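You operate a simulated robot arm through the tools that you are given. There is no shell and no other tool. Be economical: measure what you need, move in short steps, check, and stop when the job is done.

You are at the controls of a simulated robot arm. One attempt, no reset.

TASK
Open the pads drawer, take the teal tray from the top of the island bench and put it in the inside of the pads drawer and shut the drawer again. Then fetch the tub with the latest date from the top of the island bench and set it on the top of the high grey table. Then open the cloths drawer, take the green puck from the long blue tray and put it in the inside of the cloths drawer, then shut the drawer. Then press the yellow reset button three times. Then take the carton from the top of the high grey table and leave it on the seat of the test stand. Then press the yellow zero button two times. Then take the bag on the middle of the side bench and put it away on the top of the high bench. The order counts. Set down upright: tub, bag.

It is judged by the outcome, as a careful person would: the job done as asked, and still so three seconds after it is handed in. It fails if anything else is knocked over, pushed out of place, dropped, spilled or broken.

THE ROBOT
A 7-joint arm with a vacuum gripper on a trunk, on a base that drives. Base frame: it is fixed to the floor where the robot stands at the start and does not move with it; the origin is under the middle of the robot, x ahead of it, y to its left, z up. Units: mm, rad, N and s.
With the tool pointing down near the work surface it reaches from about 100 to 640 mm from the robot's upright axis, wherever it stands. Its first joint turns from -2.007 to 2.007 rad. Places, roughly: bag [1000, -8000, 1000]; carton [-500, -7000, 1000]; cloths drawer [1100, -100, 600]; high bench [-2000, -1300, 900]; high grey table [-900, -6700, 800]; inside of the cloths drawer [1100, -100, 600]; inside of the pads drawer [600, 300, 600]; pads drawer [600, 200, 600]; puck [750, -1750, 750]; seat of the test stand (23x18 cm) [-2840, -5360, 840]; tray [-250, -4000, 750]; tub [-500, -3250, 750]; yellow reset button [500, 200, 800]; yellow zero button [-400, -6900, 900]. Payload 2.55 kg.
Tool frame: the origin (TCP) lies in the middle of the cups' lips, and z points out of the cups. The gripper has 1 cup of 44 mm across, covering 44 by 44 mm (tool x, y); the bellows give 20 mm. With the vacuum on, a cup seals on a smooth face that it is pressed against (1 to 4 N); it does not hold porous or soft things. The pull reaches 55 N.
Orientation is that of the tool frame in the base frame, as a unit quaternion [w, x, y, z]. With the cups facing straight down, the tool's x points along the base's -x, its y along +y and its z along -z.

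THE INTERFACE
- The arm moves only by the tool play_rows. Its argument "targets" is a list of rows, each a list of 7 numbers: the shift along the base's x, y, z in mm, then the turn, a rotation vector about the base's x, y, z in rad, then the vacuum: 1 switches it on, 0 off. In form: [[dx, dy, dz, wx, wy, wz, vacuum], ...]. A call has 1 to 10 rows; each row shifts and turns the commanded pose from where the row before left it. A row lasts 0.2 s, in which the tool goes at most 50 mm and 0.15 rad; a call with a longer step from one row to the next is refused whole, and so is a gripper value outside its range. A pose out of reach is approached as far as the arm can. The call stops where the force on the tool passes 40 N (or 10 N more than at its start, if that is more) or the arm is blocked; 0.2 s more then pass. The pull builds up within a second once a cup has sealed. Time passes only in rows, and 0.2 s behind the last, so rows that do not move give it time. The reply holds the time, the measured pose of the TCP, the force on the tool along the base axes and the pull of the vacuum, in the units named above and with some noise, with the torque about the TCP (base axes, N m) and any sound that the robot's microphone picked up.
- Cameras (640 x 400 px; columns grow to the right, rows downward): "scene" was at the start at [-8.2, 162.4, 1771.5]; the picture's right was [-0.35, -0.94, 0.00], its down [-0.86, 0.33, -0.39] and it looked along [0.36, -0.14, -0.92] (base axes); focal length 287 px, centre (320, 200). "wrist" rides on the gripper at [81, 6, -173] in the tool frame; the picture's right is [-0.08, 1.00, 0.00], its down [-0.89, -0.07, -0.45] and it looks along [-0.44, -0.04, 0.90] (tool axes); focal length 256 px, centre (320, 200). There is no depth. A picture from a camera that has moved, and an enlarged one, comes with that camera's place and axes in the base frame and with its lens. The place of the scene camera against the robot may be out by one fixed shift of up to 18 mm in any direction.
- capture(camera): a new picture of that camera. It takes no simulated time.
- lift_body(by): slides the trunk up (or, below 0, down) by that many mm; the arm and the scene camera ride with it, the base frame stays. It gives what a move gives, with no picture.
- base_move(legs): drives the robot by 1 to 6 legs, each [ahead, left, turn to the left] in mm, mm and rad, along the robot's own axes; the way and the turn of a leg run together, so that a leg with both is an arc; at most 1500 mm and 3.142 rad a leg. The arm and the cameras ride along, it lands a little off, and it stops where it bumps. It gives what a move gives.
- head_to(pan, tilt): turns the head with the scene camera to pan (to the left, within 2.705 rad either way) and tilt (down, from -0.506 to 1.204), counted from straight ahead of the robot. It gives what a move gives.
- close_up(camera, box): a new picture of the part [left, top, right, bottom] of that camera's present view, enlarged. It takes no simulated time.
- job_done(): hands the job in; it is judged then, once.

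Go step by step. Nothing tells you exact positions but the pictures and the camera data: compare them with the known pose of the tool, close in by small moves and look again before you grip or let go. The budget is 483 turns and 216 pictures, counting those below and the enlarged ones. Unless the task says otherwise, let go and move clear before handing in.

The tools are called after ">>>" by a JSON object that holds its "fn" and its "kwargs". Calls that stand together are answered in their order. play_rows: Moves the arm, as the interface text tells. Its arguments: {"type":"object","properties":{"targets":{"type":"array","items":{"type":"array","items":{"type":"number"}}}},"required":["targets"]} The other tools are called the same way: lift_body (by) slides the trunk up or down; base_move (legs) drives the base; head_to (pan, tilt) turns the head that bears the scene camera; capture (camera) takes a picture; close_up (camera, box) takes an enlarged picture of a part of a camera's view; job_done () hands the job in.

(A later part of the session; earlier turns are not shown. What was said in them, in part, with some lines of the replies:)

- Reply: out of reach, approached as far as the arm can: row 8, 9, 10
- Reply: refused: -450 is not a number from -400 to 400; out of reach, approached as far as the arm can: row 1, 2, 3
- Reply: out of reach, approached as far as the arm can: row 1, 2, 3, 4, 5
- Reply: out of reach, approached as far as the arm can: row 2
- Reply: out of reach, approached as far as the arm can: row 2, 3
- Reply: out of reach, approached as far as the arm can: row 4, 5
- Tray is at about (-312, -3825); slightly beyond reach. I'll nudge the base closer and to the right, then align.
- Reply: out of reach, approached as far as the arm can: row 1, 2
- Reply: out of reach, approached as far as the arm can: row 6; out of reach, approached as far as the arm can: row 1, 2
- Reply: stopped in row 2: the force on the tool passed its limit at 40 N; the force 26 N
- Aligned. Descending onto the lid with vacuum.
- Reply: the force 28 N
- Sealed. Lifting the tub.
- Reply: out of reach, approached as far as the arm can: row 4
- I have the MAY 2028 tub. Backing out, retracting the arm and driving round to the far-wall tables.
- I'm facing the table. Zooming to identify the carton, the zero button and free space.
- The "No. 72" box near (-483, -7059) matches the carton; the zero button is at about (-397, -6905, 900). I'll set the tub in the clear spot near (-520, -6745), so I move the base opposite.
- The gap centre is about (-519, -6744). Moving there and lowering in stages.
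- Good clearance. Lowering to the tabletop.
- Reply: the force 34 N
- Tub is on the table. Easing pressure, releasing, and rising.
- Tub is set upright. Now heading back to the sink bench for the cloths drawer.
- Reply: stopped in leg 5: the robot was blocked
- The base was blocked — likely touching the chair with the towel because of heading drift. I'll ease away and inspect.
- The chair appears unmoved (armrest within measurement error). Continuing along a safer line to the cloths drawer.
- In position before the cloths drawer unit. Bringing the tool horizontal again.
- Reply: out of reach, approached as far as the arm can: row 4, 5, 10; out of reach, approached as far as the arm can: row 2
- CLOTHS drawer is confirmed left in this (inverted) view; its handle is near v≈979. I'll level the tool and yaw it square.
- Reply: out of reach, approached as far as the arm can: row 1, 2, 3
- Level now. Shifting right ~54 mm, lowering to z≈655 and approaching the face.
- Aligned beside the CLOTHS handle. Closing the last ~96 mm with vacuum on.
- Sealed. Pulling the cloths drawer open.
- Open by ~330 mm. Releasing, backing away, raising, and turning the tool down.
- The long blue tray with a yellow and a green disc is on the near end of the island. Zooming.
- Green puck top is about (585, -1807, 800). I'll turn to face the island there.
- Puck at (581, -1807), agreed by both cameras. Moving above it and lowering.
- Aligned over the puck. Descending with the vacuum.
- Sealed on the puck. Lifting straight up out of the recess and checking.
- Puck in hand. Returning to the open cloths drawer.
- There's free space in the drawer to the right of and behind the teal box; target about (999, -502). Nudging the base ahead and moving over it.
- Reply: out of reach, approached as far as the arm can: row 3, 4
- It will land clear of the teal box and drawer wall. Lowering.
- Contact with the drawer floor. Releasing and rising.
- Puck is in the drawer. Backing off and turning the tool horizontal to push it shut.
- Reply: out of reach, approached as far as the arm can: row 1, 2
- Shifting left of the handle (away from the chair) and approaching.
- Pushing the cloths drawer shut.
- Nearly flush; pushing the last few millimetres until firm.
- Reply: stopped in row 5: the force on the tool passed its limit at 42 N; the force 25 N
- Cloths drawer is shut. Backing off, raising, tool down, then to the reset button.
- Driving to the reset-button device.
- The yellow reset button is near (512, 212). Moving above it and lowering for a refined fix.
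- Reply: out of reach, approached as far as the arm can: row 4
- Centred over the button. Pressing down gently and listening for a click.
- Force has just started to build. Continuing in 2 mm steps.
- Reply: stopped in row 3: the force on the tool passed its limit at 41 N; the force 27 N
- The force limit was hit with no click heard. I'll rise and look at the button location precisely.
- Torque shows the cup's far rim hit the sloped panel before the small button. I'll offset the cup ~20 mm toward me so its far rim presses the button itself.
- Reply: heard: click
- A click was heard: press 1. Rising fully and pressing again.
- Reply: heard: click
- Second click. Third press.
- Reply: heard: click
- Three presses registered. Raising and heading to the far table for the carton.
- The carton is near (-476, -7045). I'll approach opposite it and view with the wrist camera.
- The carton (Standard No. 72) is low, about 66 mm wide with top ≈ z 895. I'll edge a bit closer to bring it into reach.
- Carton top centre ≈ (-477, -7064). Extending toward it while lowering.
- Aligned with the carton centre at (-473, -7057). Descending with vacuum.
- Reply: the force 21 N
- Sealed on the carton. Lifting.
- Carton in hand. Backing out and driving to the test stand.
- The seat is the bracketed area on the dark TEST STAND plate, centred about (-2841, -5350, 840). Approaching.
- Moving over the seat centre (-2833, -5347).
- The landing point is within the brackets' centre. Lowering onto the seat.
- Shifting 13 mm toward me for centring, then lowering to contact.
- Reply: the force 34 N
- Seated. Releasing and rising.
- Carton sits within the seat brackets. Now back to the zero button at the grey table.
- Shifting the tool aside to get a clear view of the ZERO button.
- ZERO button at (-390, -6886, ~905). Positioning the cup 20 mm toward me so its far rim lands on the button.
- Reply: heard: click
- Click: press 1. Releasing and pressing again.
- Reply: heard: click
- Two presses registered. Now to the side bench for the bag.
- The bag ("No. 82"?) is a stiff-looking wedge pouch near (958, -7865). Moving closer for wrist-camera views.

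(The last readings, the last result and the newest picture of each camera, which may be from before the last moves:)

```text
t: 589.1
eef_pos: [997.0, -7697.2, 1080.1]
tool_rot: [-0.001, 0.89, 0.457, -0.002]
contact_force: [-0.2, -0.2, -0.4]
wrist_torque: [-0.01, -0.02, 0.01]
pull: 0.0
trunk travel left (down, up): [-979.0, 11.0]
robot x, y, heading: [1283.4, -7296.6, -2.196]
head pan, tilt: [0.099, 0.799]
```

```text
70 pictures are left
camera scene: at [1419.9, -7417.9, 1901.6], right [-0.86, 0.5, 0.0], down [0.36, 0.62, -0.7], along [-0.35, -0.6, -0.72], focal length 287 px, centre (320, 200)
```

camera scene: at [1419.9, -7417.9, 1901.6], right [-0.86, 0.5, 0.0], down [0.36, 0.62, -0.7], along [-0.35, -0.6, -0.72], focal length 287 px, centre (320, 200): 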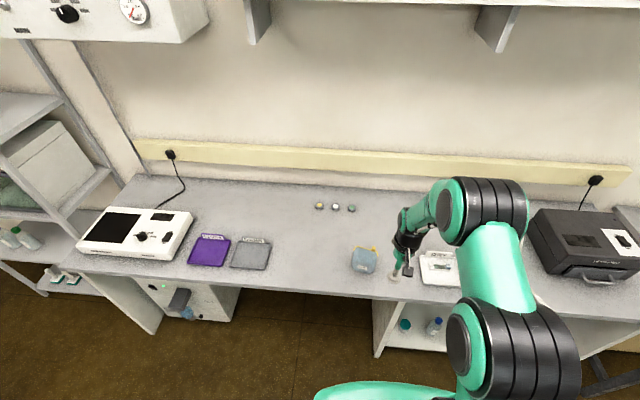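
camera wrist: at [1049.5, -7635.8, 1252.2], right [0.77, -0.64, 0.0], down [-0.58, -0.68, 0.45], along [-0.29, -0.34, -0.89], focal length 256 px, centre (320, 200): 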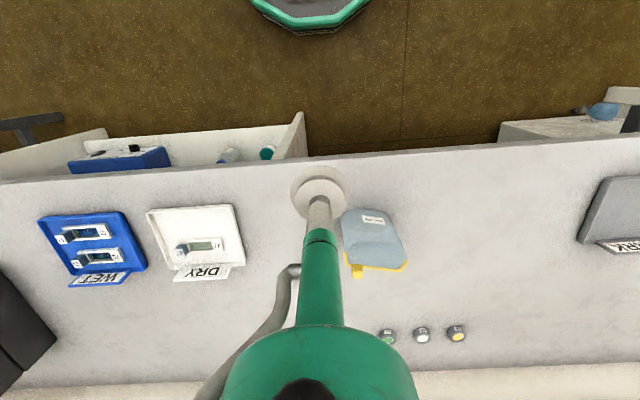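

>>> {"fn": "close_up", "kwargs": {"camera": "wrist", "box": [320, 185, 430, 295]}}

>>> {"fn": "close_up", "kwargs": {"camera": "scene", "box": [330, 220, 430, 300]}}

```text
3.64 times, centred on (375, 240) of wrist
camera zoom: at [1049.7, -7635.7, 1252.3], right [0.77, -0.64, 0.0], down [-0.58, -0.68, 0.45], along [-0.29, -0.34, -0.89], focal length 931 px, centre (120, 54)
```

zoom: 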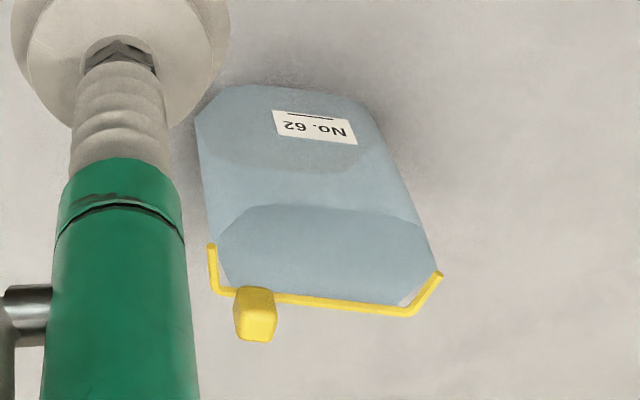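

```text
5.00 times, centred on (380, 260) of scene
camera zoom: at [1419.9, -7417.9, 1901.6], right [-0.86, 0.5, 0.0], down [0.36, 0.62, -0.7], along [-0.35, -0.6, -0.72], focal length 1435 px, centre (20, -100)
```

zoom: 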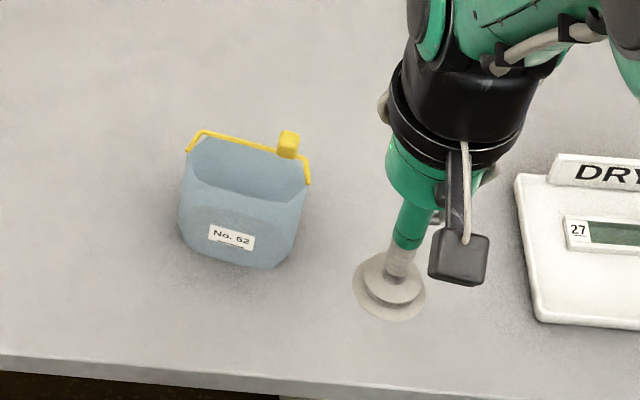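

I need the bag's shape from a lower angle. Backing off and lowering the trunk to look at it side-on.

>>> {"fn": "base_move", "kwargs": {"legs": [[-350, 0, 0]]}}

>>> {"fn": "lift_body", "kwargs": {"by": -400}}

>>> {"fn": "lift_body", "kwargs": {"by": -300}}

>>> {"fn": "head_to", "kwargs": {"pan": 0.1, "tilt": 0.2}}

>>> {"fn": "capture", "kwargs": {"camera": "scene"}}

```text
t: 591.4
eef_pos: [1200.7, -7421.7, 1079.3]
tool_rot: [-0.001, 0.888, 0.459, 0.0]
contact_force: [0.3, -0.1, 0.0]
wrist_torque: [0.01, -0.05, -0.01]
pull: 0.0
trunk travel left (down, up): [-979.0, 11.0]
robot x, y, heading: [1486.2, -7020.9, -2.194]
head pan, tilt: [0.099, 0.799]
```

```text
t: 595.2
eef_pos: [1199.4, -7420.1, 679.0]
tool_rot: [0.0, 0.888, 0.459, -0.001]
contact_force: [-0.2, 0.1, 0.5]
wrist_torque: [0.0, 0.0, 0.01]
pull: 0.2
trunk travel left (down, up): [-579.0, 411.0]
robot x, y, heading: [1486.4, -7020.8, -2.194]
head pan, tilt: [0.099, 0.799]
```

```text
t: 598.2
eef_pos: [1198.6, -7420.7, 380.1]
tool_rot: [-0.001, 0.888, 0.459, -0.001]
contact_force: [0.1, 0.2, 0.6]
wrist_torque: [-0.02, 0.03, 0.02]
pull: 0.0
trunk travel left (down, up): [-279.0, 711.0]
robot x, y, heading: [1485.7, -7018.6, -2.193]
head pan, tilt: [0.099, 0.799]
```

```text
t: 599.2
eef_pos: [1199.0, -7419.7, 379.3]
tool_rot: [-0.001, 0.888, 0.459, -0.002]
contact_force: [0.1, 0.0, -0.5]
wrist_torque: [-0.02, 0.0, -0.01]
pull: 0.0
trunk travel left (down, up): [-279.0, 711.0]
robot x, y, heading: [1486.4, -7015.7, -2.195]
head pan, tilt: [0.099, 0.201]
```

```text
67 pictures are left
camera scene: at [1614.8, -7149.5, 1255.1], right [-0.87, 0.5, 0.0], down [0.1, 0.17, -0.98], along [-0.49, -0.85, -0.2], focal length 287 px, centre (320, 200)
```

scene: 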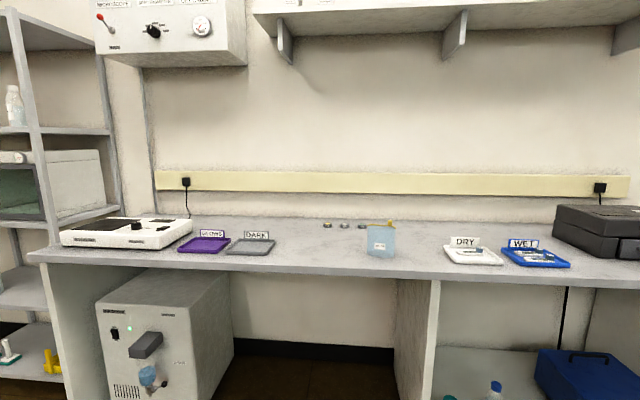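

>>> {"fn": "close_up", "kwargs": {"camera": "scene", "box": [355, 210, 411, 265]}}

```text
7.27 times, centred on (383, 238) of scene
camera zoom: at [1614.8, -7149.5, 1255.1], right [-0.87, 0.5, 0.0], down [0.1, 0.17, -0.98], along [-0.49, -0.85, -0.2], focal length 2087 px, centre (-138, -73)
```

zoom: 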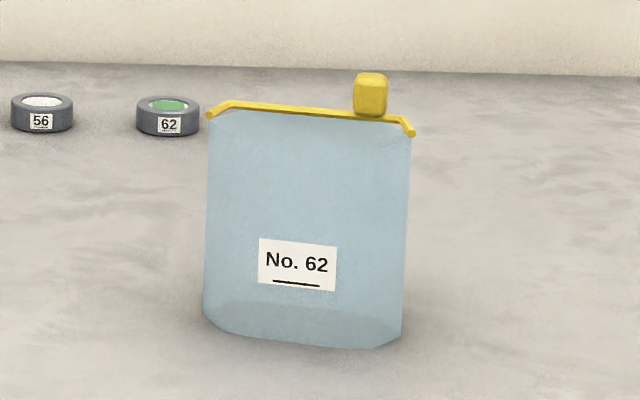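

It's a box-like pouch ~92 mm wide, 100 mm tall (z≈870–971) with a near-vertical front face whose normal is yawed; I'll grip the front face above the label with a horizontal tool. First raise, square the base to the bag (heading ≈ -2.42), and bring the tool horizontal.

>>> {"fn": "lift_body", "kwargs": {"by": 400}}

>>> {"fn": "lift_body", "kwargs": {"by": 290}}

>>> {"fn": "base_move", "kwargs": {"legs": [[-150, 0, 0], [0, 0, -0.225]]}}

>>> {"fn": "play_rows", "kwargs": {"targets": [[-15, -13, 0, -0.099, 0.1126, 0, 0], [-15, -13, 0, -0.099, 0.1126, 0, 0], [-15, -13, 0, -0.099, 0.1126, 0, 0], [-15, -13, 0, -0.099, 0.1126, 0, 0], [-15, -13, 0, -0.099, 0.1126, 0, 0], [-15, -13, 0, -0.099, 0.1126, 0, 0], [-15, -13, 0, -0.099, 0.1126, 0, 0], [-15, -13, 0, -0.099, 0.1126, 0, 0], [-15, -13, 0, -0.099, 0.1126, 0, 0], [-15, -13, 0, -0.099, 0.1126, 0, 0]]}}

```text
t: 603.0
eef_pos: [1200.1, -7421.8, 779.1]
tool_rot: [0.0, 0.888, 0.46, -0.001]
contact_force: [0.2, -0.7, -0.1]
wrist_torque: [-0.02, 0.02, -0.04]
pull: 0.0
trunk travel left (down, up): [-679.0, 311.0]
robot x, y, heading: [1487.1, -7020.7, -2.194]
head pan, tilt: [0.099, 0.201]
```

```text
t: 606.0
eef_pos: [1200.2, -7420.5, 1069.8]
tool_rot: [0.0, 0.888, 0.46, 0.0]
contact_force: [0.6, 0.7, 0.1]
wrist_torque: [-0.02, -0.03, 0.01]
pull: 0.0
trunk travel left (down, up): [-969.0, 21.0]
robot x, y, heading: [1485.0, -7020.0, -2.193]
head pan, tilt: [0.099, 0.201]
```

```text
t: 608.1
eef_pos: [1205.6, -7226.3, 1067.5]
tool_rot: [0.0, 0.934, 0.357, -0.001]
contact_force: [0.4, -0.3, 0.4]
wrist_torque: [0.01, 0.02, -0.02]
pull: 0.1
trunk travel left (down, up): [-969.0, 21.0]
robot x, y, heading: [1570.7, -6896.2, -2.423]
head pan, tilt: [0.099, 0.201]
```

```text
t: 610.3
eef_pos: [1053.8, -7356.1, 1067.4]
tool_rot: [0.238, 0.682, 0.261, -0.64]
contact_force: [0.0, -0.2, -0.4]
wrist_torque: [0.0, 0.04, 0.0]
pull: 0.0
trunk travel left (down, up): [-969.0, 21.0]
robot x, y, heading: [1571.6, -6899.1, -2.419]
head pan, tilt: [0.099, 0.201]
```

Nearly horizontal. Levelling, aligning laterally with the bag (≈311 mm left), and lowering to z≈937.

>>> {"fn": "play_rows", "kwargs": {"targets": [[-8, -7, 3, -0.0436, 0.0496, 0, 0]]}}

>>> {"fn": "base_move", "kwargs": {"legs": [[0, 311, 0]]}}

>>> {"fn": "lift_body", "kwargs": {"by": -132}}

>>> {"fn": "capture", "kwargs": {"camera": "wrist"}}

>>> {"fn": "head_to", "kwargs": {"pan": 0.1, "tilt": 0.7}}

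>>> {"fn": "capture", "kwargs": {"camera": "scene"}}

```text
t: 610.7
eef_pos: [1046.3, -7363.6, 1071.5]
tool_rot: [0.246, 0.662, 0.252, -0.662]
contact_force: [-0.1, -1.5, 0.1]
wrist_torque: [0.02, 0.05, 0.0]
pull: 0.1
trunk travel left (down, up): [-969.0, 21.0]
robot x, y, heading: [1571.0, -6902.3, -2.42]
head pan, tilt: [0.099, 0.201]
```

```text
t: 612.8
eef_pos: [1252.1, -7594.1, 1071.5]
tool_rot: [0.244, 0.662, 0.252, -0.662]
contact_force: [-0.2, -0.3, -0.2]
wrist_torque: [-0.01, 0.0, 0.0]
pull: 0.1
trunk travel left (down, up): [-969.0, 21.0]
robot x, y, heading: [1777.0, -7128.4, -2.42]
head pan, tilt: [0.099, 0.201]
```

```text
t: 614.4
eef_pos: [1251.5, -7594.7, 939.9]
tool_rot: [0.245, 0.662, 0.252, -0.662]
contact_force: [-0.1, -0.2, -0.2]
wrist_torque: [-0.05, -0.02, 0.01]
pull: 0.2
trunk travel left (down, up): [-837.0, 153.0]
robot x, y, heading: [1775.9, -7127.5, -2.42]
head pan, tilt: [0.099, 0.201]
```

```text
65 pictures are left
camera wrist: at [1385.3, -7484.5, 860.1], right [0.66, -0.75, 0.07], down [0.29, 0.34, 0.89], along [-0.7, -0.57, 0.44], focal length 256 px, centre (320, 200)
```

wrist: 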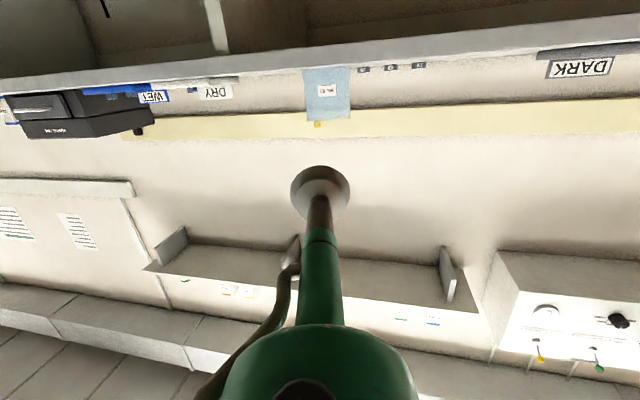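

```text
t: 615.3
eef_pos: [1251.4, -7595.3, 939.0]
tool_rot: [0.244, 0.662, 0.252, -0.662]
contact_force: [0.0, 0.2, 1.1]
wrist_torque: [0.01, -0.02, -0.03]
pull: 0.0
trunk travel left (down, up): [-837.0, 153.0]
robot x, y, heading: [1778.6, -7127.8, -2.415]
head pan, tilt: [0.099, 0.7]
```

```text
64 pictures are left
camera scene: at [1879.3, -7280.2, 1767.9], right [-0.73, 0.68, 0.0], down [0.44, 0.47, -0.77], along [-0.52, -0.56, -0.64], focal length 287 px, centre (320, 200)
```

scene: 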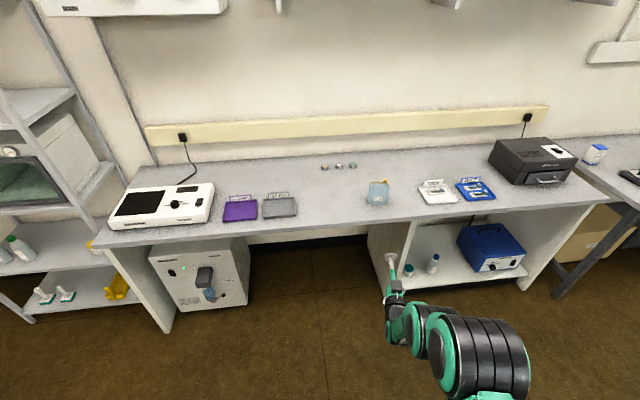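

>>> {"fn": "close_up", "kwargs": {"camera": "wrist", "box": [270, 40, 390, 140]}}

>>> {"fn": "close_up", "kwargs": {"camera": "scene", "box": [340, 160, 430, 280]}}

```text
4.00 times, centred on (330, 90) of wrist
camera zoom: at [1385.3, -7484.5, 859.9], right [0.66, -0.75, 0.07], down [0.29, 0.34, 0.89], along [-0.7, -0.57, 0.44], focal length 1024 px, centre (280, 640)
```

zoom: 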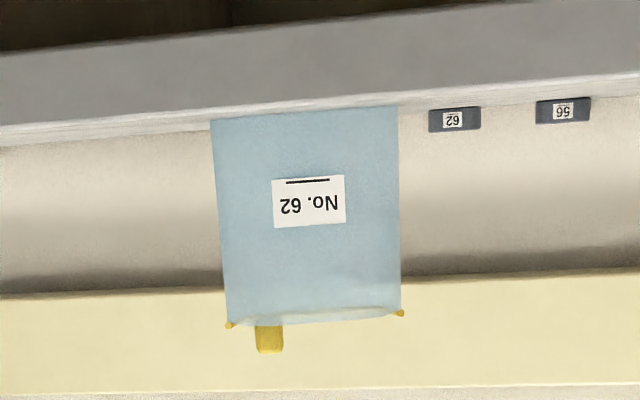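

```text
3.33 times, centred on (385, 220) of scene
camera zoom: at [1879.3, -7280.2, 1767.9], right [-0.73, 0.68, 0.0], down [0.44, 0.47, -0.77], along [-0.52, -0.56, -0.64], focal length 957 px, centre (103, 133)
```

zoom: 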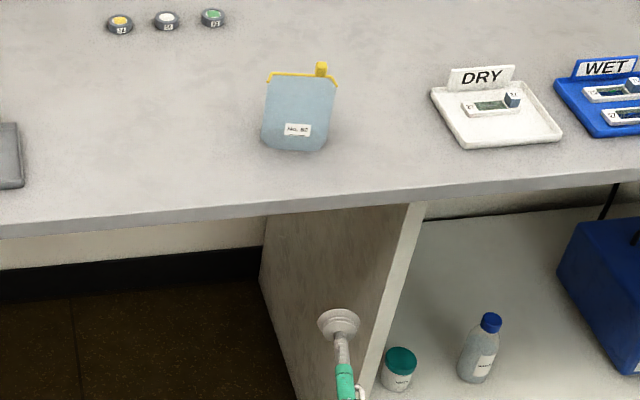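

Wrist data says bench top ≈852, bag front rim ≈943, label ≈888; face about 382 mm ahead. I'll set the cup at z≈914, shift 12 mm left and approach.

>>> {"fn": "lift_body", "kwargs": {"by": -25}}

>>> {"fn": "base_move", "kwargs": {"legs": [[0, 12, 0], [300, 0, 0]]}}

>>> {"fn": "capture", "kwargs": {"camera": "wrist"}}

>>> {"fn": "capture", "kwargs": {"camera": "scene"}}

```text
t: 616.0
eef_pos: [1251.8, -7595.9, 915.0]
tool_rot: [0.245, 0.662, 0.251, -0.662]
contact_force: [-0.2, -0.1, -0.3]
wrist_torque: [-0.01, 0.04, 0.0]
pull: 0.0
trunk travel left (down, up): [-812.0, 178.0]
robot x, y, heading: [1779.8, -7130.0, -2.418]
head pan, tilt: [0.099, 0.7]
```

```text
t: 618.5
eef_pos: [1033.4, -7805.5, 914.1]
tool_rot: [0.247, 0.662, 0.254, -0.661]
contact_force: [-0.2, -0.2, -0.1]
wrist_torque: [0.01, 0.02, 0.03]
pull: 0.0
trunk travel left (down, up): [-812.0, 178.0]
robot x, y, heading: [1559.2, -7341.4, -2.414]
head pan, tilt: [0.099, 0.7]
```

```text
61 pictures are left
camera wrist: at [1167.9, -7694.9, 834.5], right [0.66, -0.75, 0.07], down [0.29, 0.34, 0.9], along [-0.69, -0.57, 0.44], focal length 256 px, centre (320, 200)
```

wrist: 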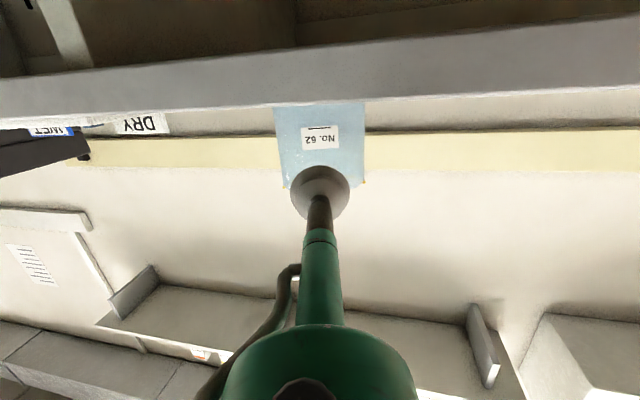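

```text
60 pictures are left
camera scene: at [1660.8, -7489.5, 1742.8], right [-0.73, 0.68, 0.0], down [0.44, 0.47, -0.76], along [-0.52, -0.56, -0.64], focal length 287 px, centre (320, 200)
```

scene: 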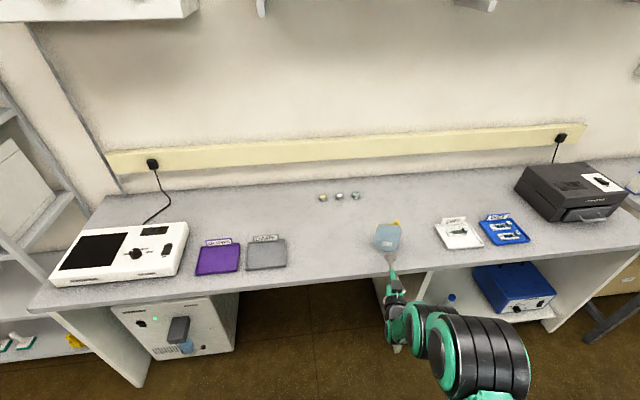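

>>> {"fn": "close_up", "kwargs": {"camera": "wrist", "box": [250, 80, 400, 220]}}

>>> {"fn": "close_up", "kwargs": {"camera": "scene", "box": [350, 200, 440, 290]}}

```text
2.86 times, centred on (325, 150) of wrist
camera zoom: at [1167.9, -7694.9, 834.5], right [0.66, -0.75, 0.07], down [0.29, 0.34, 0.9], along [-0.69, -0.57, 0.44], focal length 731 px, centre (306, 343)
```

zoom: 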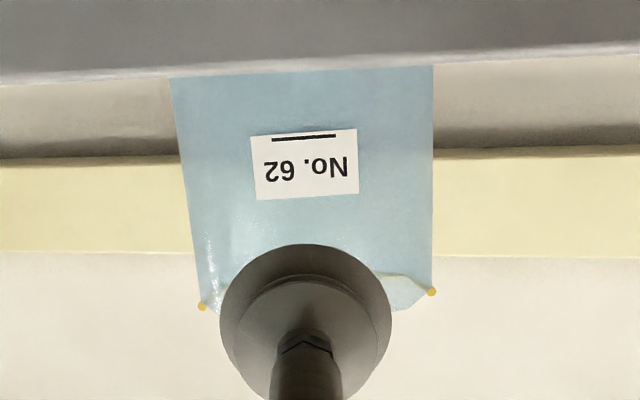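

```text
4.44 times, centred on (395, 245) of scene
camera zoom: at [1660.8, -7489.5, 1742.8], right [-0.73, 0.68, 0.0], down [0.44, 0.47, -0.76], along [-0.52, -0.56, -0.64], focal length 1276 px, centre (-13, 0)
```

zoom: 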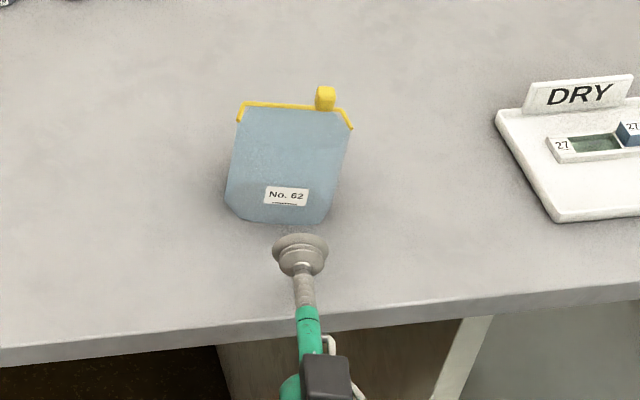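

Triangulation shows the face leans back ~16°. I'll tilt the tool down ~0.22 rad to be normal to it, then close in.

>>> {"fn": "play_rows", "kwargs": {"targets": [[0, 0, 0, 0.073, -0.083, 0, 0], [0, 0, 0, 0.073, -0.083, 0, 0]]}}

>>> {"fn": "base_move", "kwargs": {"legs": [[60, 0, 0]]}}

>>> {"fn": "capture", "kwargs": {"camera": "wrist"}}

>>> {"fn": "close_up", "kwargs": {"camera": "scene", "box": [340, 200, 440, 300]}}

```text
t: 619.1
eef_pos: [1035.2, -7804.8, 913.8]
tool_rot: [0.217, 0.731, 0.279, -0.584]
contact_force: [-0.5, -0.1, -0.8]
wrist_torque: [-0.02, 0.02, 0.0]
pull: 0.1
trunk travel left (down, up): [-812.0, 178.0]
robot x, y, heading: [1561.0, -7337.2, -2.416]
head pan, tilt: [0.099, 0.7]
```

```text
t: 620.0
eef_pos: [989.1, -7845.0, 913.1]
tool_rot: [0.216, 0.732, 0.278, -0.584]
contact_force: [-0.3, -1.0, 0.4]
wrist_torque: [0.0, 0.02, -0.02]
pull: 0.0
trunk travel left (down, up): [-812.0, 178.0]
robot x, y, heading: [1515.2, -7380.7, -2.416]
head pan, tilt: [0.099, 0.7]
```

```text
57 pictures are left
camera wrist: at [1132.8, -7724.8, 873.8], right [0.65, -0.76, 0.07], down [0.13, 0.2, 0.97], along [-0.75, -0.62, 0.23], focal length 256 px, centre (320, 200)
```

wrist: 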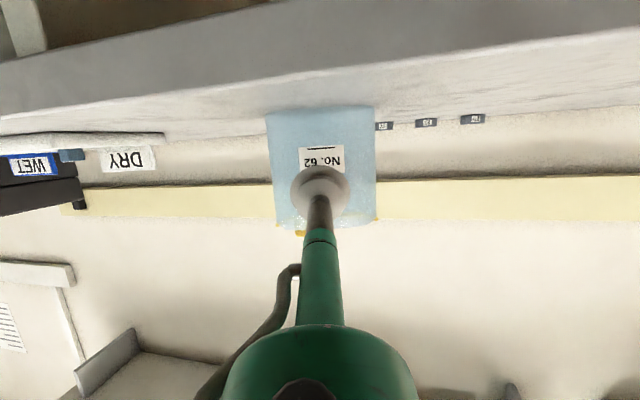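

```text
4.00 times, centred on (390, 250) of scene
camera zoom: at [1615.7, -7529.5, 1742.7], right [-0.73, 0.68, 0.0], down [0.44, 0.47, -0.76], along [-0.52, -0.56, -0.65], focal length 1148 px, centre (40, 0)
```

zoom: 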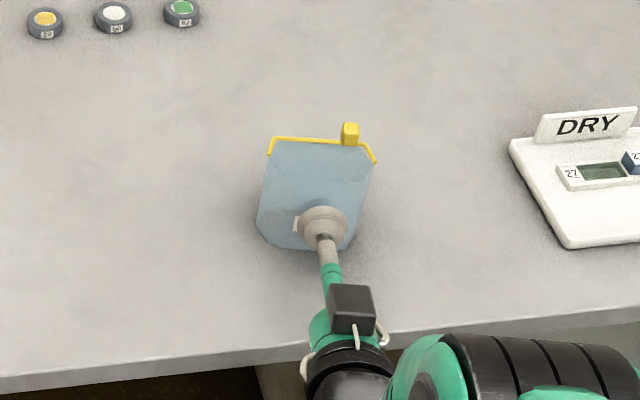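

Creeping toward the bag with vacuum on.

>>> {"fn": "play_rows", "kwargs": {"targets": [[-4.5, -4, 0, 0, 0, 0, 1], [-4.5, -4, 0, 0, 0, 0, 1], [-4.5, -4, 0, 0, 0, 0, 1]]}}

>>> {"fn": "play_rows", "kwargs": {"targets": [[-3, -2.6, 0, 0, 0, 0, 1], [-3, -2.6, 0, 0, 0, 0, 1]]}}

```text
t: 620.8
eef_pos: [977.1, -7854.4, 914.6]
tool_rot: [0.217, 0.731, 0.279, -0.584]
contact_force: [-0.1, 0.0, 0.3]
wrist_torque: [-0.07, 0.02, 0.03]
pull: 3.4
trunk travel left (down, up): [-812.0, 178.0]
robot x, y, heading: [1519.1, -7379.7, -2.417]
head pan, tilt: [0.099, 0.7]
```

```text
t: 621.4
eef_pos: [971.1, -7859.9, 915.0]
tool_rot: [0.218, 0.73, 0.28, -0.584]
contact_force: [-1.1, -0.8, 1.3]
wrist_torque: [-0.13, 0.14, 0.02]
pull: 55.1
trunk travel left (down, up): [-812.0, 178.0]
robot x, y, heading: [1514.8, -7380.9, -2.42]
head pan, tilt: [0.099, 0.7]
```

Sealed on the bag. Lifting slightly with the trunk and checking.

>>> {"fn": "lift_body", "kwargs": {"by": 30}}

>>> {"fn": "close_up", "kwargs": {"camera": "scene", "box": [340, 200, 440, 300]}}

>>> {"fn": "capture", "kwargs": {"camera": "wrist"}}

```text
t: 622.2
eef_pos: [972.3, -7860.4, 945.3]
tool_rot: [0.217, 0.73, 0.279, -0.584]
contact_force: [0.2, 0.6, -0.5]
wrist_torque: [-0.1, 0.11, 0.0]
pull: 55.3
trunk travel left (down, up): [-842.0, 148.0]
robot x, y, heading: [1514.9, -7381.2, -2.415]
head pan, tilt: [0.099, 0.7]
```

```text
4.00 times, centred on (390, 250) of scene
camera zoom: at [1617.7, -7527.8, 1772.8], right [-0.73, 0.68, 0.0], down [0.44, 0.47, -0.77], along [-0.52, -0.56, -0.64], focal length 1148 px, centre (40, 0)
```

zoom: 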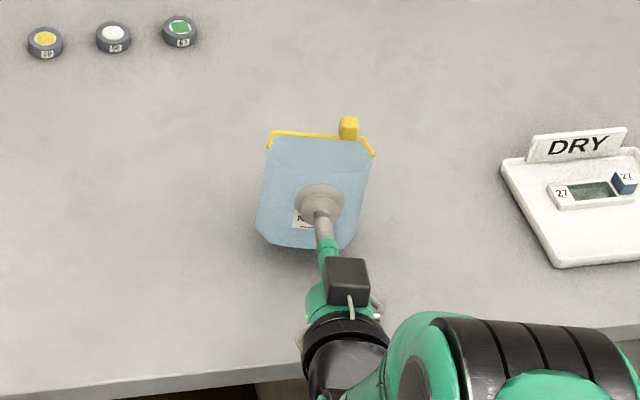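

```text
54 pictures are left
camera wrist: at [1115.3, -7741.7, 904.8], right [0.65, -0.76, 0.07], down [0.13, 0.2, 0.97], along [-0.75, -0.62, 0.23], focal length 256 px, centre (320, 200)
```

wrist: 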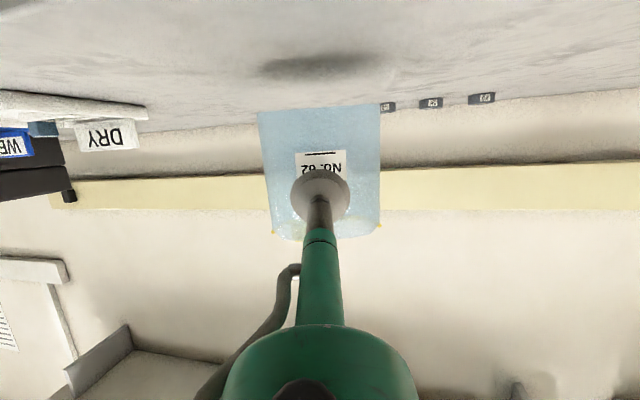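

The bag is held upright and clear. Raising fully and backing away for the long drive.

>>> {"fn": "lift_body", "kwargs": {"by": 140}}

>>> {"fn": "base_move", "kwargs": {"legs": [[-380, 0, 0], [0, 0, 0.225], [0, -1200, 0]]}}

>>> {"fn": "capture", "kwargs": {"camera": "scene"}}

```text
t: 623.9
eef_pos: [972.4, -7860.2, 1085.4]
tool_rot: [0.217, 0.73, 0.278, -0.585]
contact_force: [-0.8, 0.9, 0.2]
wrist_torque: [-0.05, 0.08, 0.0]
pull: 54.3
trunk travel left (down, up): [-982.0, 8.0]
robot x, y, heading: [1517.5, -7379.0, -2.416]
head pan, tilt: [0.099, 0.7]
```

```text
t: 632.7
eef_pos: [393.6, -7008.2, 1084.1]
tool_rot: [0.277, 0.698, 0.353, -0.559]
contact_force: [0.2, 1.0, -0.4]
wrist_torque: [-0.08, 0.07, 0.01]
pull: 54.8
trunk travel left (down, up): [-982.0, 8.0]
robot x, y, heading: [828.2, -6426.6, -2.199]
head pan, tilt: [0.099, 0.7]
```

```text
53 pictures are left
camera scene: at [957.0, -6547.5, 1912.8], right [-0.86, 0.51, 0.0], down [0.33, 0.55, -0.77], along [-0.39, -0.66, -0.64], focal length 287 px, centre (320, 200)
```

scene: 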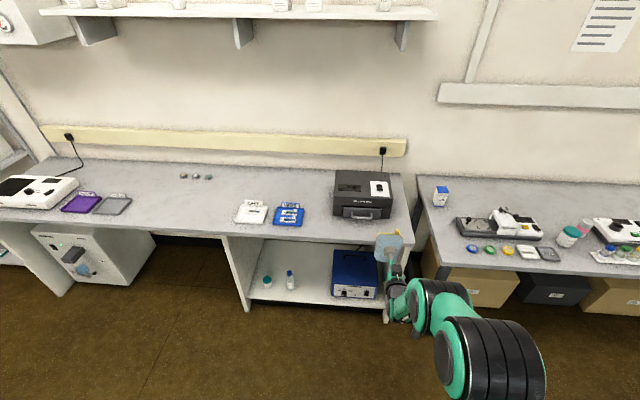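

Bag held well. Continuing sideways along the aisle.

>>> {"fn": "base_move", "kwargs": {"legs": [[0, -1400, 0]]}}

>>> {"fn": "base_move", "kwargs": {"legs": [[0, -1300, 0]]}}

```text
t: 639.6
eef_pos: [-702.7, -6218.7, 1085.9]
tool_rot: [0.284, 0.693, 0.363, -0.554]
contact_force: [-0.5, 0.6, -0.8]
wrist_torque: [-0.08, 0.06, -0.01]
pull: 54.9
trunk travel left (down, up): [-982.0, 8.0]
robot x, y, heading: [-285.8, -5626.3, -2.189]
head pan, tilt: [0.099, 0.7]
```

```text
t: 646.1
eef_pos: [-1759.9, -5473.5, 1083.8]
tool_rot: [0.284, 0.693, 0.361, -0.556]
contact_force: [-0.3, -0.3, -0.6]
wrist_torque: [-0.1, 0.07, -0.02]
pull: 55.2
trunk travel left (down, up): [-982.0, 8.0]
robot x, y, heading: [-1343.3, -4878.4, -2.187]
head pan, tilt: [0.099, 0.7]
```

>>> {"fn": "base_move", "kwargs": {"legs": [[0, -1280, 0]]}}

>>> {"fn": "base_move", "kwargs": {"legs": [[-1300, 0, 0], [-1200, 0, 0]]}}

```text
t: 652.4
eef_pos: [-2786.5, -4736.7, 1085.2]
tool_rot: [0.279, 0.696, 0.357, -0.557]
contact_force: [0.2, 0.2, -0.4]
wrist_torque: [-0.12, 0.04, -0.01]
pull: 55.4
trunk travel left (down, up): [-982.0, 8.0]
robot x, y, heading: [-2356.8, -4150.6, -2.2]
head pan, tilt: [0.099, 0.7]
```

```text
t: 664.7
eef_pos: [-1303.1, -2682.9, 1084.2]
tool_rot: [0.287, 0.691, 0.366, -0.553]
contact_force: [0.3, -0.3, 0.0]
wrist_torque: [-0.09, 0.06, -0.02]
pull: 55.5
trunk travel left (down, up): [-982.0, 8.0]
robot x, y, heading: [-897.8, -2081.1, -2.172]
head pan, tilt: [0.099, 0.7]
```

>>> {"fn": "base_move", "kwargs": {"legs": [[0, 0, -1.59]]}}

>>> {"fn": "head_to", "kwargs": {"pan": 0.1, "tilt": 0.6}}

>>> {"fn": "capture", "kwargs": {"camera": "scene"}}

```text
t: 669.0
eef_pos: [-1492.9, -1673.5, 1084.1]
tool_rot: [-0.188, 0.748, -0.229, -0.595]
contact_force: [0.2, -0.3, -0.8]
wrist_torque: [0.05, 0.1, -0.01]
pull: 54.7
trunk travel left (down, up): [-982.0, 8.0]
robot x, y, heading: [-890.9, -2084.6, 2.535]
head pan, tilt: [0.099, 0.7]
```

```text
t: 669.6
eef_pos: [-1494.9, -1673.8, 1084.3]
tool_rot: [-0.188, 0.748, -0.229, -0.594]
contact_force: [0.0, 0.0, -0.5]
wrist_torque: [0.06, 0.05, 0.01]
pull: 55.2
trunk travel left (down, up): [-982.0, 8.0]
robot x, y, heading: [-894.0, -2083.0, 2.539]
head pan, tilt: [0.099, 0.6]
```

```text
52 pictures are left
camera scene: at [-1023.9, -2215.5, 1921.4], right [0.48, 0.88, 0.0], down [0.5, -0.27, -0.83], along [-0.72, 0.4, -0.56], focal length 287 px, centre (320, 200)
```

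scene: 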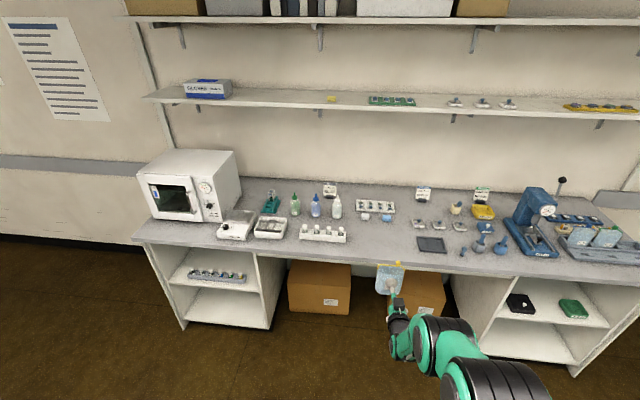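

>>> {"fn": "close_up", "kwargs": {"camera": "scene", "box": [280, 175, 500, 305]}}

```text
2.91 times, centred on (390, 240) of scene
camera zoom: at [-1023.9, -2215.5, 1921.4], right [0.48, 0.88, 0.0], down [0.5, -0.27, -0.83], along [-0.72, 0.4, -0.56], focal length 835 px, centre (116, 84)
```

zoom: 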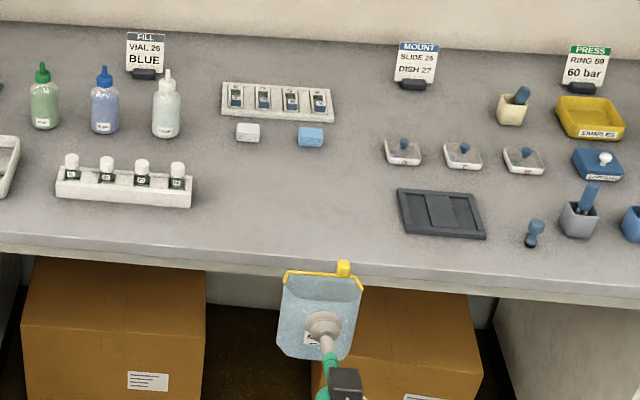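

There's a clear gap of ~340 mm on the high bench between the white vial rack and the dark tray. I'll move the bag over it, ~70 mm in from the front edge.

>>> {"fn": "base_move", "kwargs": {"legs": [[0, -20, 0], [250, 0, 0]]}}

>>> {"fn": "capture", "kwargs": {"camera": "wrist"}}

>>> {"fn": "head_to", "kwargs": {"pan": 0.1, "tilt": 0.8}}

>>> {"fn": "capture", "kwargs": {"camera": "scene"}}

```text
t: 671.9
eef_pos: [-1690.0, -1514.7, 1084.3]
tool_rot: [-0.189, 0.748, -0.23, -0.593]
contact_force: [0.1, 0.0, -0.7]
wrist_torque: [0.06, 0.12, -0.02]
pull: 55.1
trunk travel left (down, up): [-982.0, 8.0]
robot x, y, heading: [-1089.2, -1928.7, 2.541]
head pan, tilt: [0.099, 0.6]
```

```text
50 pictures are left
camera wrist: at [-1539.6, -1624.9, 1044.7], right [-0.58, -0.81, 0.07], down [0.23, -0.08, 0.97], along [-0.78, 0.58, 0.23], focal length 256 px, centre (320, 200)
```

wrist: 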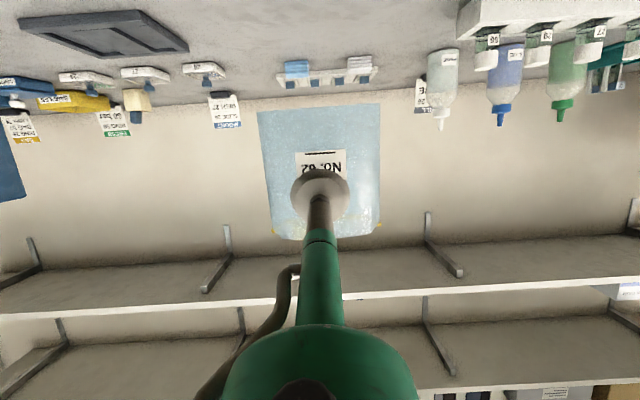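

```text
t: 672.6
eef_pos: [-1688.6, -1513.7, 1084.3]
tool_rot: [-0.188, 0.748, -0.229, -0.594]
contact_force: [-0.1, 0.5, -0.3]
wrist_torque: [0.08, 0.1, 0.01]
pull: 54.5
trunk travel left (down, up): [-982.0, 8.0]
robot x, y, heading: [-1089.1, -1927.4, 2.541]
head pan, tilt: [0.099, 0.799]
```

```text
49 pictures are left
camera scene: at [-1213.9, -2059.7, 1904.6], right [0.48, 0.88, 0.0], down [0.63, -0.34, -0.7], along [-0.61, 0.34, -0.72], focal length 287 px, centre (320, 200)
```

scene: 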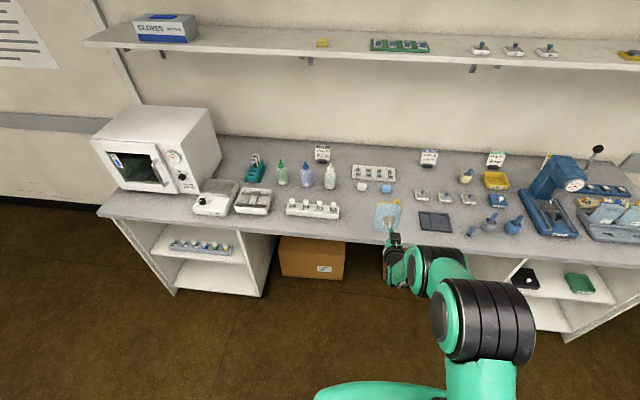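

>>> {"fn": "base_move", "kwargs": {"legs": [[135, -3, 0]]}}

>>> {"fn": "lift_body", "kwargs": {"by": -80}}

>>> {"fn": "capture", "kwargs": {"camera": "wrist"}}

>>> {"fn": "close_up", "kwargs": {"camera": "scene", "box": [270, 160, 500, 300]}}

```text
t: 673.9
eef_pos: [-1798.6, -1437.2, 1084.1]
tool_rot: [-0.188, 0.748, -0.229, -0.594]
contact_force: [0.3, -0.3, 0.1]
wrist_torque: [0.08, 0.14, -0.06]
pull: 55.3
trunk travel left (down, up): [-982.0, 8.0]
robot x, y, heading: [-1198.0, -1844.2, 2.543]
head pan, tilt: [0.099, 0.799]
```

```text
t: 675.0
eef_pos: [-1799.4, -1437.7, 1003.9]
tool_rot: [-0.188, 0.748, -0.229, -0.593]
contact_force: [0.4, -0.4, -0.7]
wrist_torque: [0.07, 0.11, -0.01]
pull: 54.8
trunk travel left (down, up): [-902.0, 88.0]
robot x, y, heading: [-1198.8, -1846.3, 2.544]
head pan, tilt: [0.099, 0.799]
```

```text
48 pictures are left
camera wrist: at [-1649.2, -1547.5, 964.6], right [-0.58, -0.81, 0.07], down [0.23, -0.08, 0.97], along [-0.78, 0.58, 0.23], focal length 256 px, centre (320, 200)
```

wrist: 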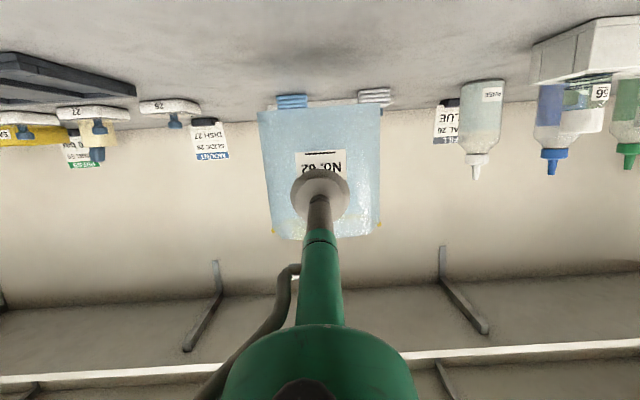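

```text
2.78 times, centred on (385, 230) of scene
camera zoom: at [-1322.6, -1981.6, 1824.6], right [0.48, 0.88, 0.0], down [0.63, -0.34, -0.7], along [-0.61, 0.33, -0.72], focal length 798 px, centre (139, 116)
```

zoom: 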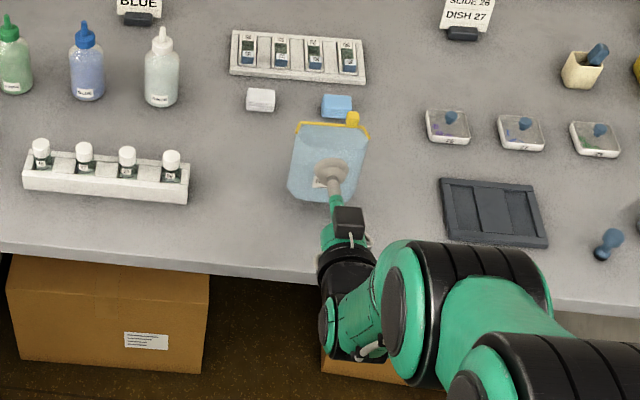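

Bench top estimated at z≈900; bag bottom is ~40 mm above. Lowering 20 by trunk, then small arm steps.

>>> {"fn": "lift_body", "kwargs": {"by": -20}}

>>> {"fn": "play_rows", "kwargs": {"targets": [[0, 0, -4, 0, 0, 0, 1], [0, 0, -4, 0, 0, 0, 1]]}}

```text
t: 675.7
eef_pos: [-1799.2, -1437.9, 983.8]
tool_rot: [-0.187, 0.748, -0.229, -0.594]
contact_force: [0.4, 0.0, -0.3]
wrist_torque: [0.07, 0.12, 0.0]
pull: 54.9
trunk travel left (down, up): [-882.0, 108.0]
robot x, y, heading: [-1199.7, -1847.1, 2.547]
head pan, tilt: [0.099, 0.799]
```

```text
t: 676.3
eef_pos: [-1799.1, -1437.9, 976.6]
tool_rot: [-0.188, 0.748, -0.229, -0.594]
contact_force: [0.2, -0.3, -0.1]
wrist_torque: [0.06, 0.08, 0.0]
pull: 54.8
trunk travel left (down, up): [-882.0, 108.0]
robot x, y, heading: [-1196.2, -1846.5, 2.543]
head pan, tilt: [0.099, 0.799]
```

Arm steps down work. Continuing.

>>> {"fn": "play_rows", "kwargs": {"targets": [[0, 0, -4, 0, 0, 0, 1], [0, 0, -3, 0, 0, 0, 1], [0, 0, -3, 0, 0, 0, 1]]}}

>>> {"fn": "capture", "kwargs": {"camera": "wrist"}}

```text
t: 677.1
eef_pos: [-1798.0, -1437.3, 966.7]
tool_rot: [-0.188, 0.748, -0.229, -0.594]
contact_force: [-0.5, 0.2, -0.4]
wrist_torque: [0.08, 0.09, -0.02]
pull: 54.9
trunk travel left (down, up): [-882.0, 108.0]
robot x, y, heading: [-1200.0, -1848.9, 2.539]
head pan, tilt: [0.099, 0.799]
```

```text
46 pictures are left
camera wrist: at [-1648.4, -1547.8, 926.9], right [-0.58, -0.81, 0.07], down [0.23, -0.08, 0.97], along [-0.78, 0.58, 0.23], focal length 256 px, centre (320, 200)
```

wrist: 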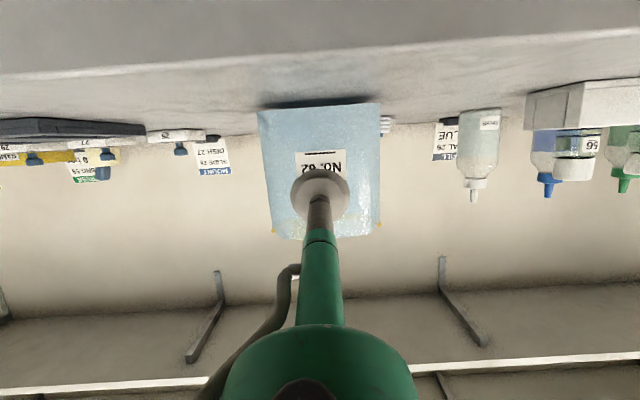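

>>> {"fn": "play_rows", "kwargs": {"targets": [[0, 0, -3, 0, 0, 0, 1], [0, 0, -3, 0, 0, 0, 1]]}}

>>> {"fn": "play_rows", "kwargs": {"targets": [[0, 0, -3, 0, 0, 0, 1], [0, 0, -3, 0, 0, 0, 1]]}}

```text
t: 677.7
eef_pos: [-1799.5, -1437.5, 965.6]
tool_rot: [-0.188, 0.746, -0.228, -0.597]
contact_force: [1.2, -0.4, 9.5]
wrist_torque: [0.25, 0.42, -0.03]
pull: 55.1
trunk travel left (down, up): [-882.0, 108.0]
robot x, y, heading: [-1203.9, -1846.9, 2.542]
head pan, tilt: [0.099, 0.799]
```

```text
t: 678.3
eef_pos: [-1798.3, -1437.4, 959.6]
tool_rot: [-0.189, 0.745, -0.228, -0.597]
contact_force: [2.5, -1.1, 16.3]
wrist_torque: [0.24, 0.39, 0.04]
pull: 55.4
trunk travel left (down, up): [-882.0, 108.0]
robot x, y, heading: [-1199.1, -1843.9, 2.543]
head pan, tilt: [0.099, 0.799]
```

In contact. Easing the pressure a little and checking the bag's attitude before release.

>>> {"fn": "play_rows", "kwargs": {"targets": [[0, 0, 4, 0, 0, 0, 1], [0, 0, 0, 0, 0, 0, 1]]}}

>>> {"fn": "close_up", "kwargs": {"camera": "wrist", "box": [230, 60, 410, 260]}}

>>> {"fn": "close_up", "kwargs": {"camera": "scene", "box": [340, 180, 440, 260]}}

```text
t: 678.9
eef_pos: [-1798.1, -1437.4, 958.7]
tool_rot: [-0.188, 0.748, -0.229, -0.595]
contact_force: [-3.1, 1.9, 9.1]
wrist_torque: [0.37, 0.52, 0.04]
pull: 54.9
trunk travel left (down, up): [-882.0, 108.0]
robot x, y, heading: [-1194.8, -1846.0, 2.542]
head pan, tilt: [0.099, 0.799]
```

```text
2.00 times, centred on (320, 160) of wrist
camera zoom: at [-1648.7, -1547.7, 919.2], right [-0.58, -0.81, 0.07], down [0.23, -0.08, 0.97], along [-0.78, 0.58, 0.23], focal length 512 px, centre (320, 280)
```

zoom: 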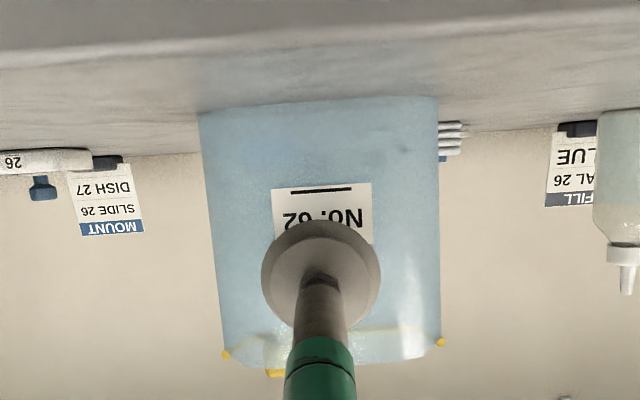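

```text
5.00 times, centred on (390, 220) of scene
camera zoom: at [-1321.7, -1982.2, 1804.5], right [0.48, 0.88, 0.0], down [0.63, -0.34, -0.7], along [-0.61, 0.33, -0.72], focal length 1435 px, centre (-30, 100)
```

zoom: 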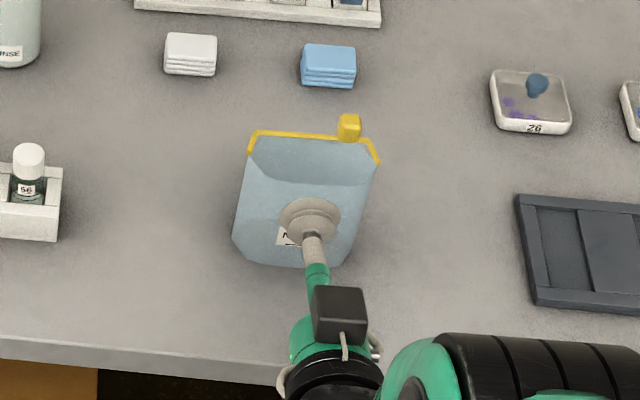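

Upright and flat. Easing slightly, then releasing and withdrawing straight back.

>>> {"fn": "play_rows", "kwargs": {"targets": [[0, 0, 2, 0, 0, 0, 1], [0, 0, 0, 0, 0, 0, 0], [0, 0, 0, 0, 0, 0, 0], [0, 0, 0, 0, 0, 0, 0], [0, 0, 0, 0, 0, 0, 0], [0, 0, 0, 0, 0, 0, 0]]}}

>>> {"fn": "base_move", "kwargs": {"legs": [[-60, 0, 0]]}}

>>> {"fn": "close_up", "kwargs": {"camera": "scene", "box": [300, 140, 460, 260]}}

>>> {"fn": "capture", "kwargs": {"camera": "wrist"}}

```text
t: 680.3
eef_pos: [-1798.4, -1437.3, 959.6]
tool_rot: [-0.188, 0.748, -0.23, -0.593]
contact_force: [0.8, 0.6, 0.4]
wrist_torque: [0.04, -0.04, -0.03]
pull: 0.1
trunk travel left (down, up): [-882.0, 108.0]
robot x, y, heading: [-1200.0, -1849.2, 2.547]
head pan, tilt: [0.099, 0.799]
```

```text
t: 681.3
eef_pos: [-1750.2, -1472.3, 960.5]
tool_rot: [-0.188, 0.747, -0.229, -0.594]
contact_force: [0.4, -0.6, 0.1]
wrist_torque: [-0.02, -0.02, -0.02]
pull: 0.0
trunk travel left (down, up): [-882.0, 108.0]
robot x, y, heading: [-1153.4, -1879.1, 2.544]
head pan, tilt: [0.099, 0.799]
```

```text
3.33 times, centred on (380, 200) of scene
camera zoom: at [-1272.7, -2015.7, 1804.6], right [0.48, 0.88, 0.0], down [0.63, -0.34, -0.7], along [-0.61, 0.33, -0.72], focal length 957 px, centre (120, 200)
```

zoom: 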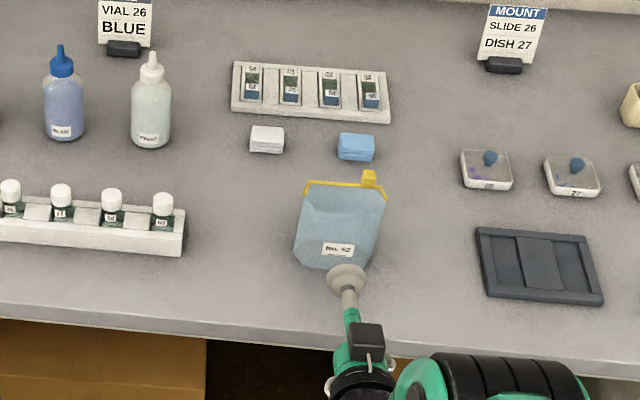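

```text
42 pictures are left
camera wrist: at [-1600.1, -1581.2, 920.8], right [-0.58, -0.81, 0.07], down [0.23, -0.08, 0.97], along [-0.78, 0.58, 0.23], focal length 256 px, centre (320, 200)
```

wrist: 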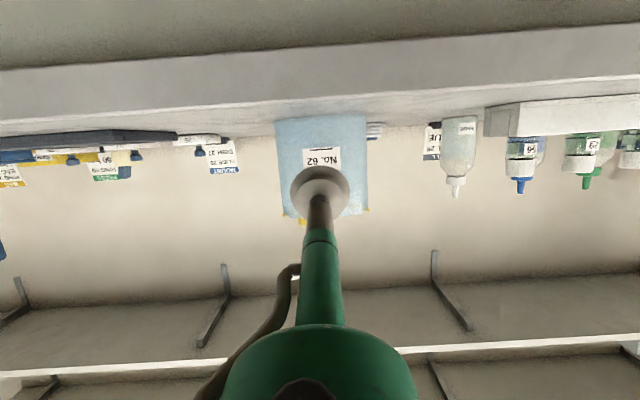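

Bag stands upright on the high bench. Backing clear and taking a last look at the drawers and the chair.

>>> {"fn": "base_move", "kwargs": {"legs": [[-450, 0, 0]]}}

>>> {"fn": "capture", "kwargs": {"camera": "scene"}}

>>> {"fn": "head_to", "kwargs": {"pan": -1.5, "tilt": 0.5}}

>>> {"fn": "capture", "kwargs": {"camera": "scene"}}

```text
t: 684.0
eef_pos: [-1376.6, -1719.9, 959.5]
tool_rot: [-0.19, 0.747, -0.233, -0.592]
contact_force: [-0.5, -0.2, 0.0]
wrist_torque: [-0.02, -0.01, -0.01]
pull: 0.1
trunk travel left (down, up): [-882.0, 108.0]
robot x, y, heading: [-782.8, -2135.8, 2.535]
head pan, tilt: [0.099, 0.799]
```

```text
41 pictures are left
camera scene: at [-905.5, -2268.6, 1804.5], right [0.49, 0.87, 0.0], down [0.63, -0.35, -0.7], along [-0.61, 0.34, -0.72], focal length 287 px, centre (320, 200)
```

scene: 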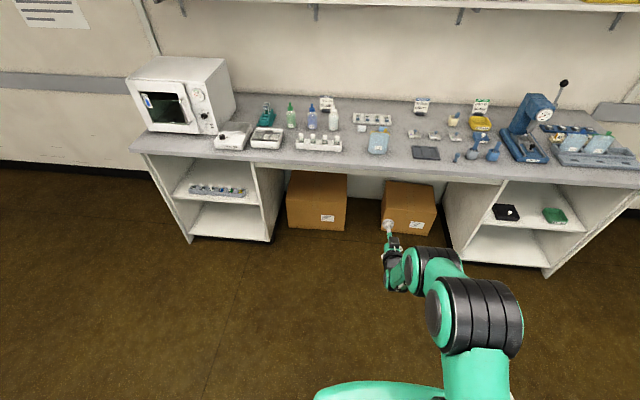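

```text
t: 685.7
eef_pos: [-1376.8, -1719.9, 959.0]
tool_rot: [-0.19, 0.747, -0.233, -0.593]
contact_force: [0.0, -0.5, -0.9]
wrist_torque: [0.03, 0.02, -0.01]
pull: 0.2
trunk travel left (down, up): [-882.0, 108.0]
robot x, y, heading: [-784.1, -2136.4, 2.536]
head pan, tilt: [-1.499, 0.499]
```

```text
40 pictures are left
camera scene: at [-789.2, -2229.2, 1830.5], right [0.86, -0.51, 0.0], down [-0.24, -0.41, -0.88], along [0.45, 0.76, -0.48], focal length 287 px, centre (320, 200)
```

scene: 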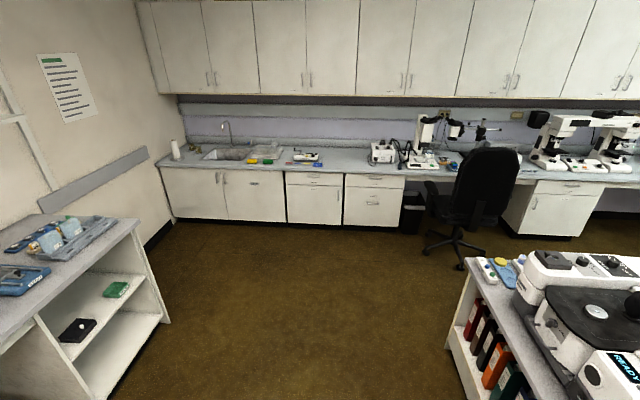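

Both drawers are shut, the bag stands upright on the high bench, and the robot is clear with nothing held. I'm handing in.

>>> {"fn": "job_done", "kwargs": {}}

```text
The job is handed in.
```

I did all seven steps in the order you gave and handed the job in; no verdict has come back.

- **Pads drawer:** the teal tray is inside and the drawer is shut.
- **Tub:** the three tubs read FEB, MAR and MAY 2028, so I took MAY 2028. It stands upright on the high grey table.
- **Cloths drawer:** the green puck is inside and the drawer is shut.
- **Reset button:** pressed three times, with a click heard for each. My first attempt pushed against the panel beside the button with over 40 N and gave no click, so I did not count it.
- **Carton:** I took the box marked "Standard No. 72", which matched the place you gave. It sits inside the seat brackets of the test stand.
- **Zero button:** pressed two times, with a click heard for each.
- **Bag:** bag No. 62 stands upright on the high bench, in a clear gap near the front edge.

On one drive the base bumped the chair with the towel. I measured its armrest afterwards and it had not moved beyond measurement error, about 15 mm. I saw nothing else knocked over or out of place.
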